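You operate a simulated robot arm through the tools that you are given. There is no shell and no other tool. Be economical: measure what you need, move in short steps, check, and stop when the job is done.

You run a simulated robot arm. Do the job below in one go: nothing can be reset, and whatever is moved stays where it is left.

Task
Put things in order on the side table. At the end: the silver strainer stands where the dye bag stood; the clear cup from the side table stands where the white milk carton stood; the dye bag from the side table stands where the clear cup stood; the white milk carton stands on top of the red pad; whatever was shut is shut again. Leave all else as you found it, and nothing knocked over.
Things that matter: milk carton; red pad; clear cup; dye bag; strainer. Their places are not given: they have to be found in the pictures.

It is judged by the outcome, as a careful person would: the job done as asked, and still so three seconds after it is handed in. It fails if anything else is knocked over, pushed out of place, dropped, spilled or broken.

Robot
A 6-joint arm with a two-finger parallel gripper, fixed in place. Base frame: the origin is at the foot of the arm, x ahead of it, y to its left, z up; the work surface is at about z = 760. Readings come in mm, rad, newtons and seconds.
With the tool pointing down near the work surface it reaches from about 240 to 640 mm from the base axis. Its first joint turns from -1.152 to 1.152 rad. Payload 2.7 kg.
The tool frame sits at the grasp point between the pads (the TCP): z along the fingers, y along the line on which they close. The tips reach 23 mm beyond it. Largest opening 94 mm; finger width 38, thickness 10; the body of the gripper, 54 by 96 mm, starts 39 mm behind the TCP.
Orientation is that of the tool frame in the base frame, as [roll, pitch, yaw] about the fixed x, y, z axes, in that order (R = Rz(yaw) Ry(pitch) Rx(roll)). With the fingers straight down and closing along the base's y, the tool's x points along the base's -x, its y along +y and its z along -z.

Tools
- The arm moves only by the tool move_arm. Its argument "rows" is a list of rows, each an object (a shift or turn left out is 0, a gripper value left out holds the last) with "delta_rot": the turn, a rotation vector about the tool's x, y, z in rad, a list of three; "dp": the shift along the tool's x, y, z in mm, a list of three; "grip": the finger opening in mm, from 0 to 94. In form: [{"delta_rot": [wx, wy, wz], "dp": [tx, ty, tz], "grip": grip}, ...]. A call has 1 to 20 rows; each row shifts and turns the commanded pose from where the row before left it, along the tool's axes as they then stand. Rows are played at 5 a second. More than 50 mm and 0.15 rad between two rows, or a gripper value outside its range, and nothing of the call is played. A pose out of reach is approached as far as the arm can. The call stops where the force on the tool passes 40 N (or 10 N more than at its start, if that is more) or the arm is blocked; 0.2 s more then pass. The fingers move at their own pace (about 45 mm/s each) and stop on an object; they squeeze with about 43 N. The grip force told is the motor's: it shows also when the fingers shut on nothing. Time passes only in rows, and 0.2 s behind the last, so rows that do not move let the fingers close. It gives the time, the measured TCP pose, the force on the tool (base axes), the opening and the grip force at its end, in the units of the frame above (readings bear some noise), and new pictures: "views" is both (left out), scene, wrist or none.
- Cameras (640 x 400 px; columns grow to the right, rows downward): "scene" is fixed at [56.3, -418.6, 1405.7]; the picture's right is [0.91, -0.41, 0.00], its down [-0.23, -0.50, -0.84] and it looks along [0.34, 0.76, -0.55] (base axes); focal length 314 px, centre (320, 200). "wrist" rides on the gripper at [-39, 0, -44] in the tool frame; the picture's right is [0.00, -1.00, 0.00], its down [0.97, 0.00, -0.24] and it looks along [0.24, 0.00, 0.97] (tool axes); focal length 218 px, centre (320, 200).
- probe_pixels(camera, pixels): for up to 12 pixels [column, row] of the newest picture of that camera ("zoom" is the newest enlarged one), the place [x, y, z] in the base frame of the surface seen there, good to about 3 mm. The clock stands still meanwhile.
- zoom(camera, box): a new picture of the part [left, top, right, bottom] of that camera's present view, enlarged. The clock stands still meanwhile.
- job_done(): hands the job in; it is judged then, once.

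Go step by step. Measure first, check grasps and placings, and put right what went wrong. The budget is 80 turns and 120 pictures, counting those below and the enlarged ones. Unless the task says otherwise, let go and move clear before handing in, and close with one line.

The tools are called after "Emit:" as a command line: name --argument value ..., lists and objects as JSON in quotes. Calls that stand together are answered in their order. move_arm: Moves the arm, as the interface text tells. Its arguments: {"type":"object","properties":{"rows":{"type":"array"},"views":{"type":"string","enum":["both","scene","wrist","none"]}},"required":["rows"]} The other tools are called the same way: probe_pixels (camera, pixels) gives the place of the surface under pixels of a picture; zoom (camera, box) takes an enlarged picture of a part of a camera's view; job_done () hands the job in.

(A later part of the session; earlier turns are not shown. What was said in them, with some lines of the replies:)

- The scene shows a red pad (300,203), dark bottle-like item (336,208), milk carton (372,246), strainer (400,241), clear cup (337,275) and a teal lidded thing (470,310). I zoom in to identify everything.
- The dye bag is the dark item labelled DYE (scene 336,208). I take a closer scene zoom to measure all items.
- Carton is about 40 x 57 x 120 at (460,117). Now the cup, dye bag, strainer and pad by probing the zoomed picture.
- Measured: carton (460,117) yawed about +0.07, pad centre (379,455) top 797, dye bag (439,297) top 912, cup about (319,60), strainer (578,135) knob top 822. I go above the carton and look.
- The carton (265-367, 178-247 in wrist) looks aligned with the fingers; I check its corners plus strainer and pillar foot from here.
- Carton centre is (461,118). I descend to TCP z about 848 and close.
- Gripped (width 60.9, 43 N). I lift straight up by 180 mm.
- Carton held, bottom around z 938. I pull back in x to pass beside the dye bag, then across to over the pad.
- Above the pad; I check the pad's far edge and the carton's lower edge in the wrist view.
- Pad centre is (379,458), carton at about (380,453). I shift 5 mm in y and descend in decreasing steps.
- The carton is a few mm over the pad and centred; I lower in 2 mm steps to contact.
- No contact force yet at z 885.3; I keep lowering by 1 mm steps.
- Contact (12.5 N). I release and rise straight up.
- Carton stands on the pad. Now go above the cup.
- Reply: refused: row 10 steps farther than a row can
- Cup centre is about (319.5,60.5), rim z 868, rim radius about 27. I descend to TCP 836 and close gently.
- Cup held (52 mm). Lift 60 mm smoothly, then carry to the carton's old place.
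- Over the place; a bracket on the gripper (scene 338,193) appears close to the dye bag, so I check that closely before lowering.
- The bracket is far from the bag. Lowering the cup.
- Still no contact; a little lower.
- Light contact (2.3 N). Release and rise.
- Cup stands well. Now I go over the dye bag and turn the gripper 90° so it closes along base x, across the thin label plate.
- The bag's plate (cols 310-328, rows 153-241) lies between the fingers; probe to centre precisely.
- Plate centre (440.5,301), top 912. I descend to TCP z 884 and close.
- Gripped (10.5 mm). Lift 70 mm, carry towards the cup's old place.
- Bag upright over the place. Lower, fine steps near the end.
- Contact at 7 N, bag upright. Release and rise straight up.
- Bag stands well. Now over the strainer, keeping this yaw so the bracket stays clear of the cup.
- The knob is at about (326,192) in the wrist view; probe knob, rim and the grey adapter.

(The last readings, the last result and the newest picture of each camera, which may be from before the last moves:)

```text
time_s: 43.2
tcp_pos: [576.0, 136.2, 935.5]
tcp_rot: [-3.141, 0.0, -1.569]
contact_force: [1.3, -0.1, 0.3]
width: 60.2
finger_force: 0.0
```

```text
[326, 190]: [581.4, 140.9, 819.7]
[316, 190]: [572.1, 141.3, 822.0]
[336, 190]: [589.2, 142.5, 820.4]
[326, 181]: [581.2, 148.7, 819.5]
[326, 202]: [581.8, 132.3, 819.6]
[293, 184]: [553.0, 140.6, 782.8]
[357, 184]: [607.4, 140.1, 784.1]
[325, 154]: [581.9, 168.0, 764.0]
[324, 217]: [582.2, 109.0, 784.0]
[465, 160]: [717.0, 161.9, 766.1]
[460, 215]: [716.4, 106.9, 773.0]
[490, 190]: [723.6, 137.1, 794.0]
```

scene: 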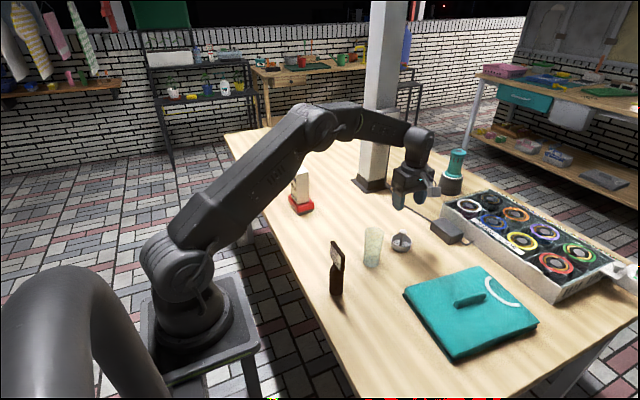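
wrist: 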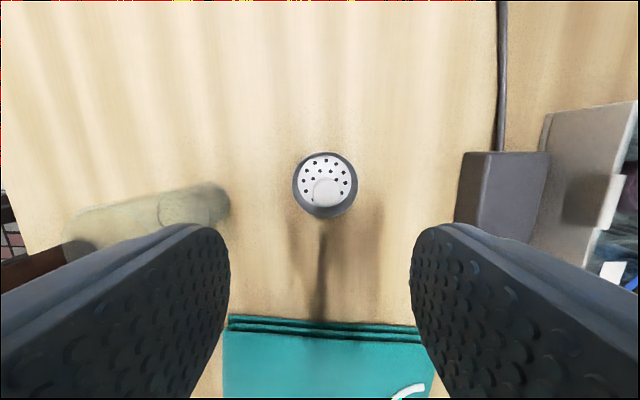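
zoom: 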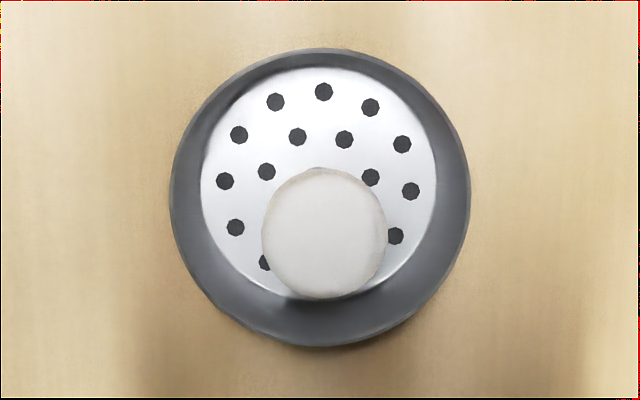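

Knob centre (581,139), top 820, rim z 784. I centre, descend to TCP 811 (tips just above the rim) and close on the knob.

Emit:
move_arm --rows '[{"dp": [-2.5, -4.5, 30]}, {"dp": [0, 0, 35]}, {"dp": [0, 0, 35]}, {"dp": [0, 0, 15]}, {"dp": [0, 0, 9]}, {}]'

Emit:
zoom --camera "scene" --box '[350, 180, 460, 280]'

```text
time_s: 44.6
tcp_pos: [581.4, 137.9, 809.4]
tcp_rot: [3.141, 0.002, -1.572]
contact_force: [-0.5, -1.2, -0.2]
width: 59.9
finger_force: 0.0
```

scene: 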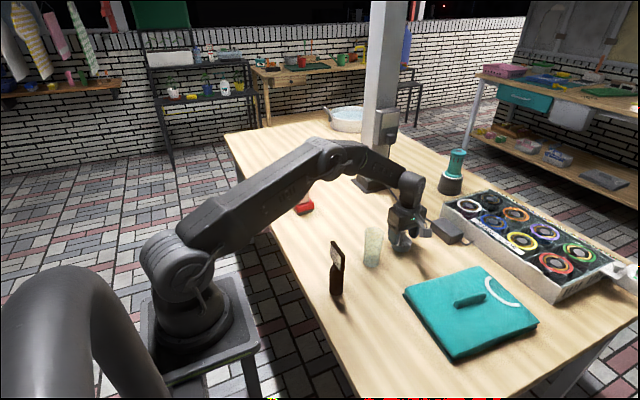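
wrist: 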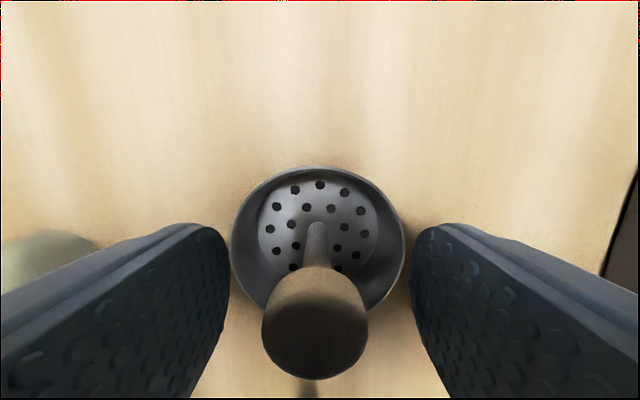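

```text
4.00 times, centred on (405, 230) of scene
```

zoom: 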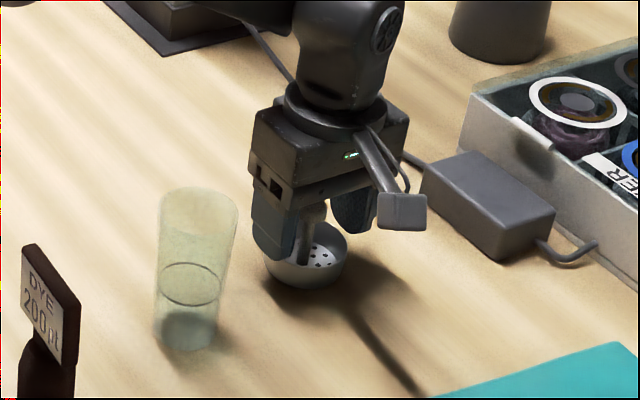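

Knob centred between the fingers; tips clear the rim narrowly, so raise 2 mm, then close.

Emit:
move_arm --rows '[{"dp": [0, 1.2, -2.5]}, {"grip": 35}, {"grip": 25}, {"grip": 18}, {"grip": 8}, {}, {}]'

```text
time_s: 46.2
tcp_pos: [579.6, 137.7, 813.4]
tcp_rot: [3.141, 0.002, -1.569]
contact_force: [-0.7, 0.1, 1.4]
width: 19.9
finger_force: 43.1
```

scene: 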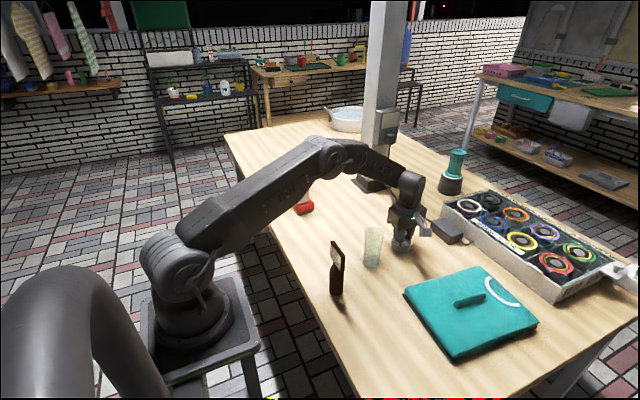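
wrist: 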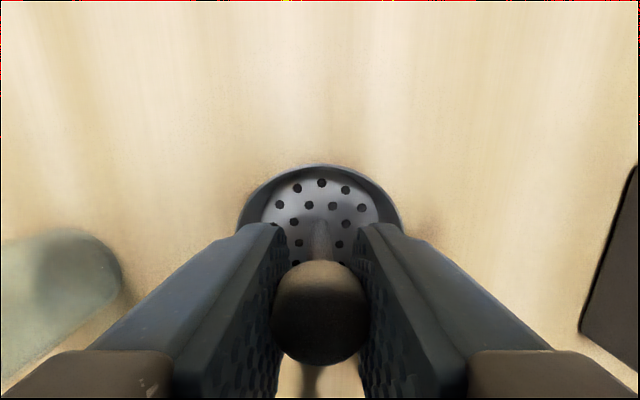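

Knob gripped (19.9 mm). Lift 90 mm and check it hangs level.

Emit:
move_arm --rows '[{"dp": [0, 0, -6]}, {"dp": [0, 0, -14]}, {"dp": [0, 0, -25]}, {"dp": [0, 0, -25]}, {"dp": [0, 0, -20]}, {}]'

Emit:
zoom --camera "scene" --box '[350, 150, 460, 250]'

```text
time_s: 47.6
tcp_pos: [580.1, 137.5, 901.7]
tcp_rot: [3.141, 0.001, -1.572]
contact_force: [0.2, 0.0, -1.3]
width: 19.6
finger_force: 42.7
```

scene: 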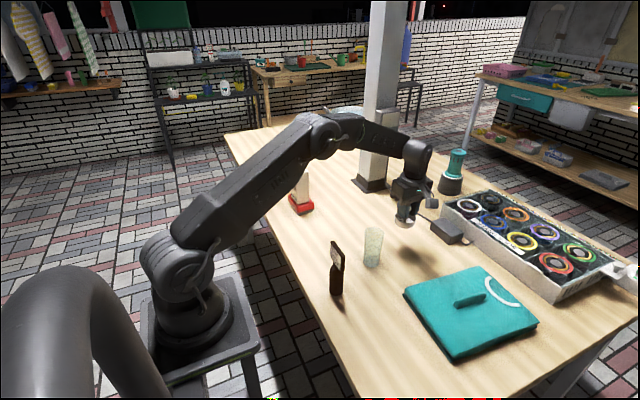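
wrist: 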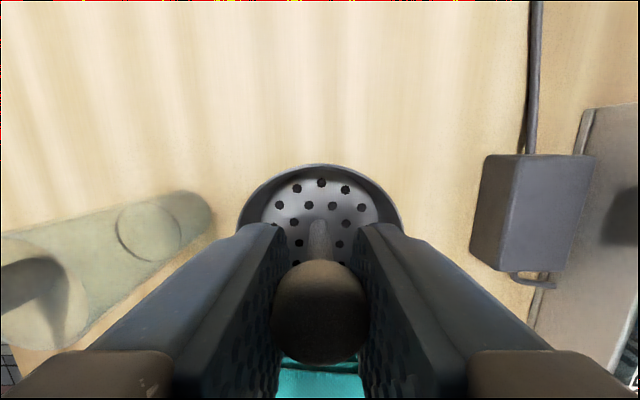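

```text
4.00 times, centred on (405, 200) of scene
```

zoom: 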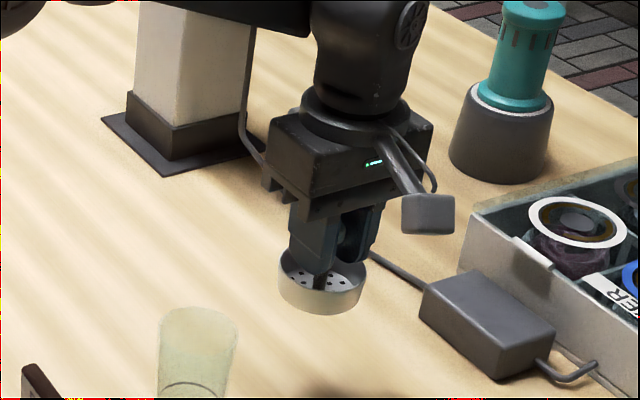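

Level and secure. Carry +y first (away from the cup), then -x to the bag's old place.

Emit:
move_arm --rows '[{"dp": [-15, 0, 0]}, {"dp": [-25, 5, 0]}, {"dp": [-28, 14, 0]}, {"dp": [-28, 22, 0]}, {"dp": [-25, 26, 0]}, {"dp": [-20, 27, 0]}, {"dp": [-13, 24, 0]}, {"dp": [-8, 15, 0]}, {"dp": [0, 7, 0]}, {}]'

```text
time_s: 49.8
tcp_pos: [439.0, 300.3, 901.5]
tcp_rot: [3.141, 0.0, -1.572]
contact_force: [0.0, -0.8, -0.1]
width: 19.8
finger_force: 42.6
```

scene: 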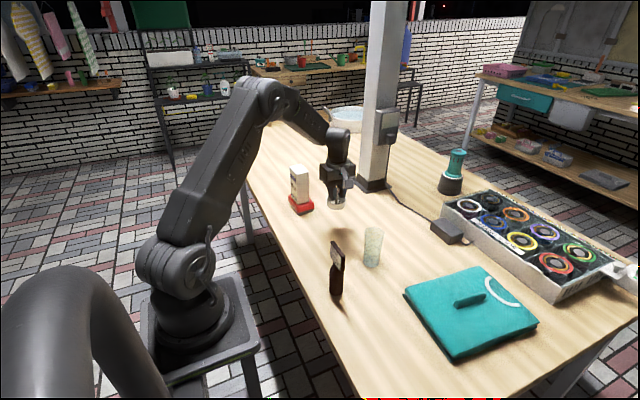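
wrist: 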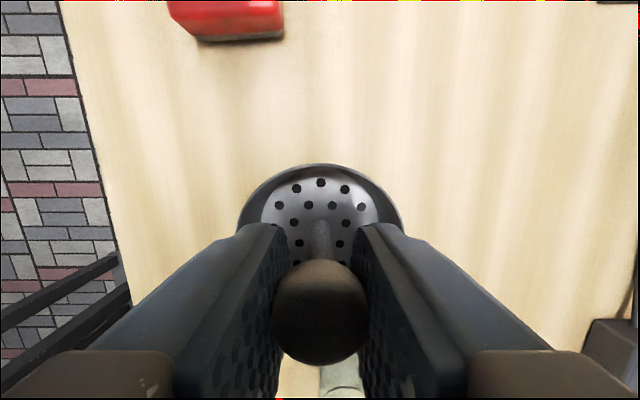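

In place; lower 87 mm then fine.

Emit:
move_arm --rows '[{"dp": [0, 0, 20]}, {"dp": [0, 0, 25]}, {"dp": [0, 0, 22]}, {"dp": [0, 0, 12]}, {"dp": [0, 0, 6]}, {"dp": [0, 0, 2]}, {"dp": [0, 0, 1]}, {}]' --views "scene"

```text
time_s: 51.6
tcp_pos: [440.2, 300.7, 814.6]
tcp_rot: [3.141, 0.0, -1.571]
contact_force: [0.8, -0.1, -0.5]
width: 19.8
finger_force: 42.8
```

scene: 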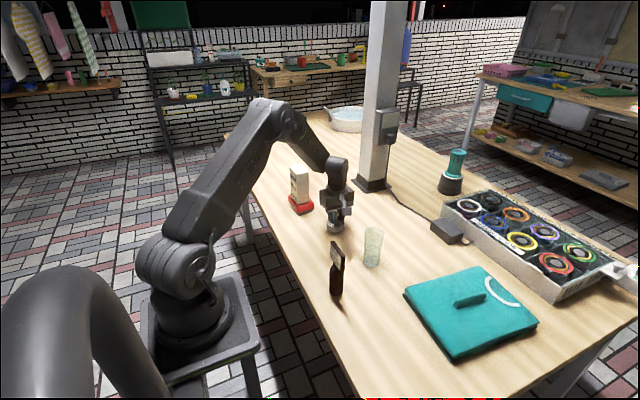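

Emit:
move_arm --rows '[{"dp": [0, 0, 0.8]}, {"dp": [0, 0, 0.8]}, {}]' --views "none"

```text
time_s: 52.4
tcp_pos: [440.6, 300.7, 812.8]
tcp_rot: [-3.141, 0.001, -1.572]
contact_force: [-1.0, -1.1, 1.1]
width: 19.6
finger_force: 43.2
```

Emit:
move_arm --rows '[{"dp": [0, 0, 0.6]}, {"dp": [0, 0, 0.5]}, {}]' --views "none"

```text
time_s: 53.2
tcp_pos: [440.3, 300.6, 811.3]
tcp_rot: [3.141, 0.002, -1.57]
contact_force: [-2.4, -3.0, 14.3]
width: 19.8
finger_force: 42.9
```

Contact (14 N). Ease off, release and rise.

Emit:
move_arm --rows '[{"dp": [0, 0, -0.6]}, {"grip": 24}, {"grip": 40}, {"grip": 50}, {}, {"dp": [0, 0, -15]}, {"dp": [0, 0, -35]}, {"dp": [0, 0, -45]}, {"dp": [0, 0, -45]}, {"dp": [0, 0, -45]}, {}]'

Emit:
zoom --camera "scene" --box '[280, 150, 420, 310]'

Emit:
probe_pixels --camera "zoom" --pixels '[[320, 200]]'

```text
time_s: 55.6
tcp_pos: [436.9, 301.0, 997.3]
tcp_rot: [3.141, 0.0, -1.57]
contact_force: [-0.1, 0.5, -0.6]
width: 50.2
finger_force: 0.1
```

scene: 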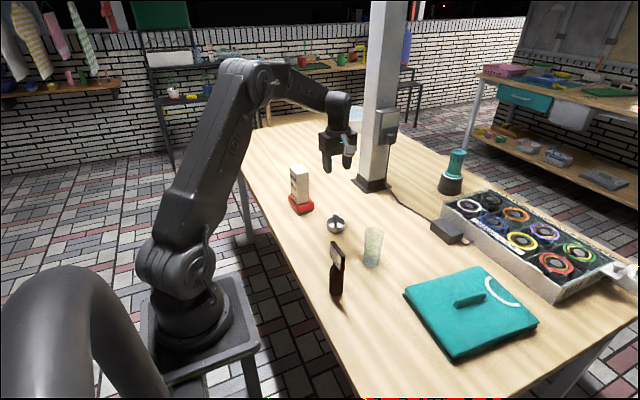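
wrist: 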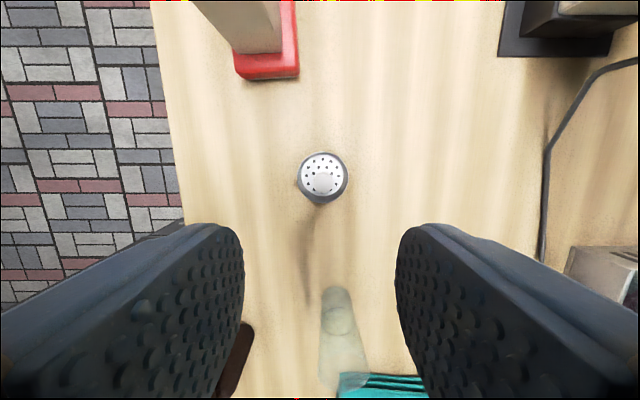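

```text
2.50 times, centred on (350, 230) of scene
```

zoom: 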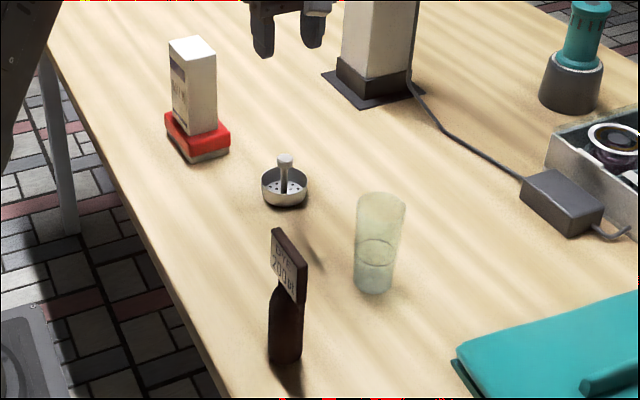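

```text
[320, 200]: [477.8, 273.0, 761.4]
```

All four items stand upright at their targets, nothing else has moved, nothing was opened, and the gripper is clear. Handing in.

Emit:
job_done

```text
The job is handed in.
```

The job is handed in: the milk carton is on the red pad, the clear cup is where the carton stood, the dye bag is where the cup stood, and the strainer is where the dye bag stood. Nothing was opened or knocked over.
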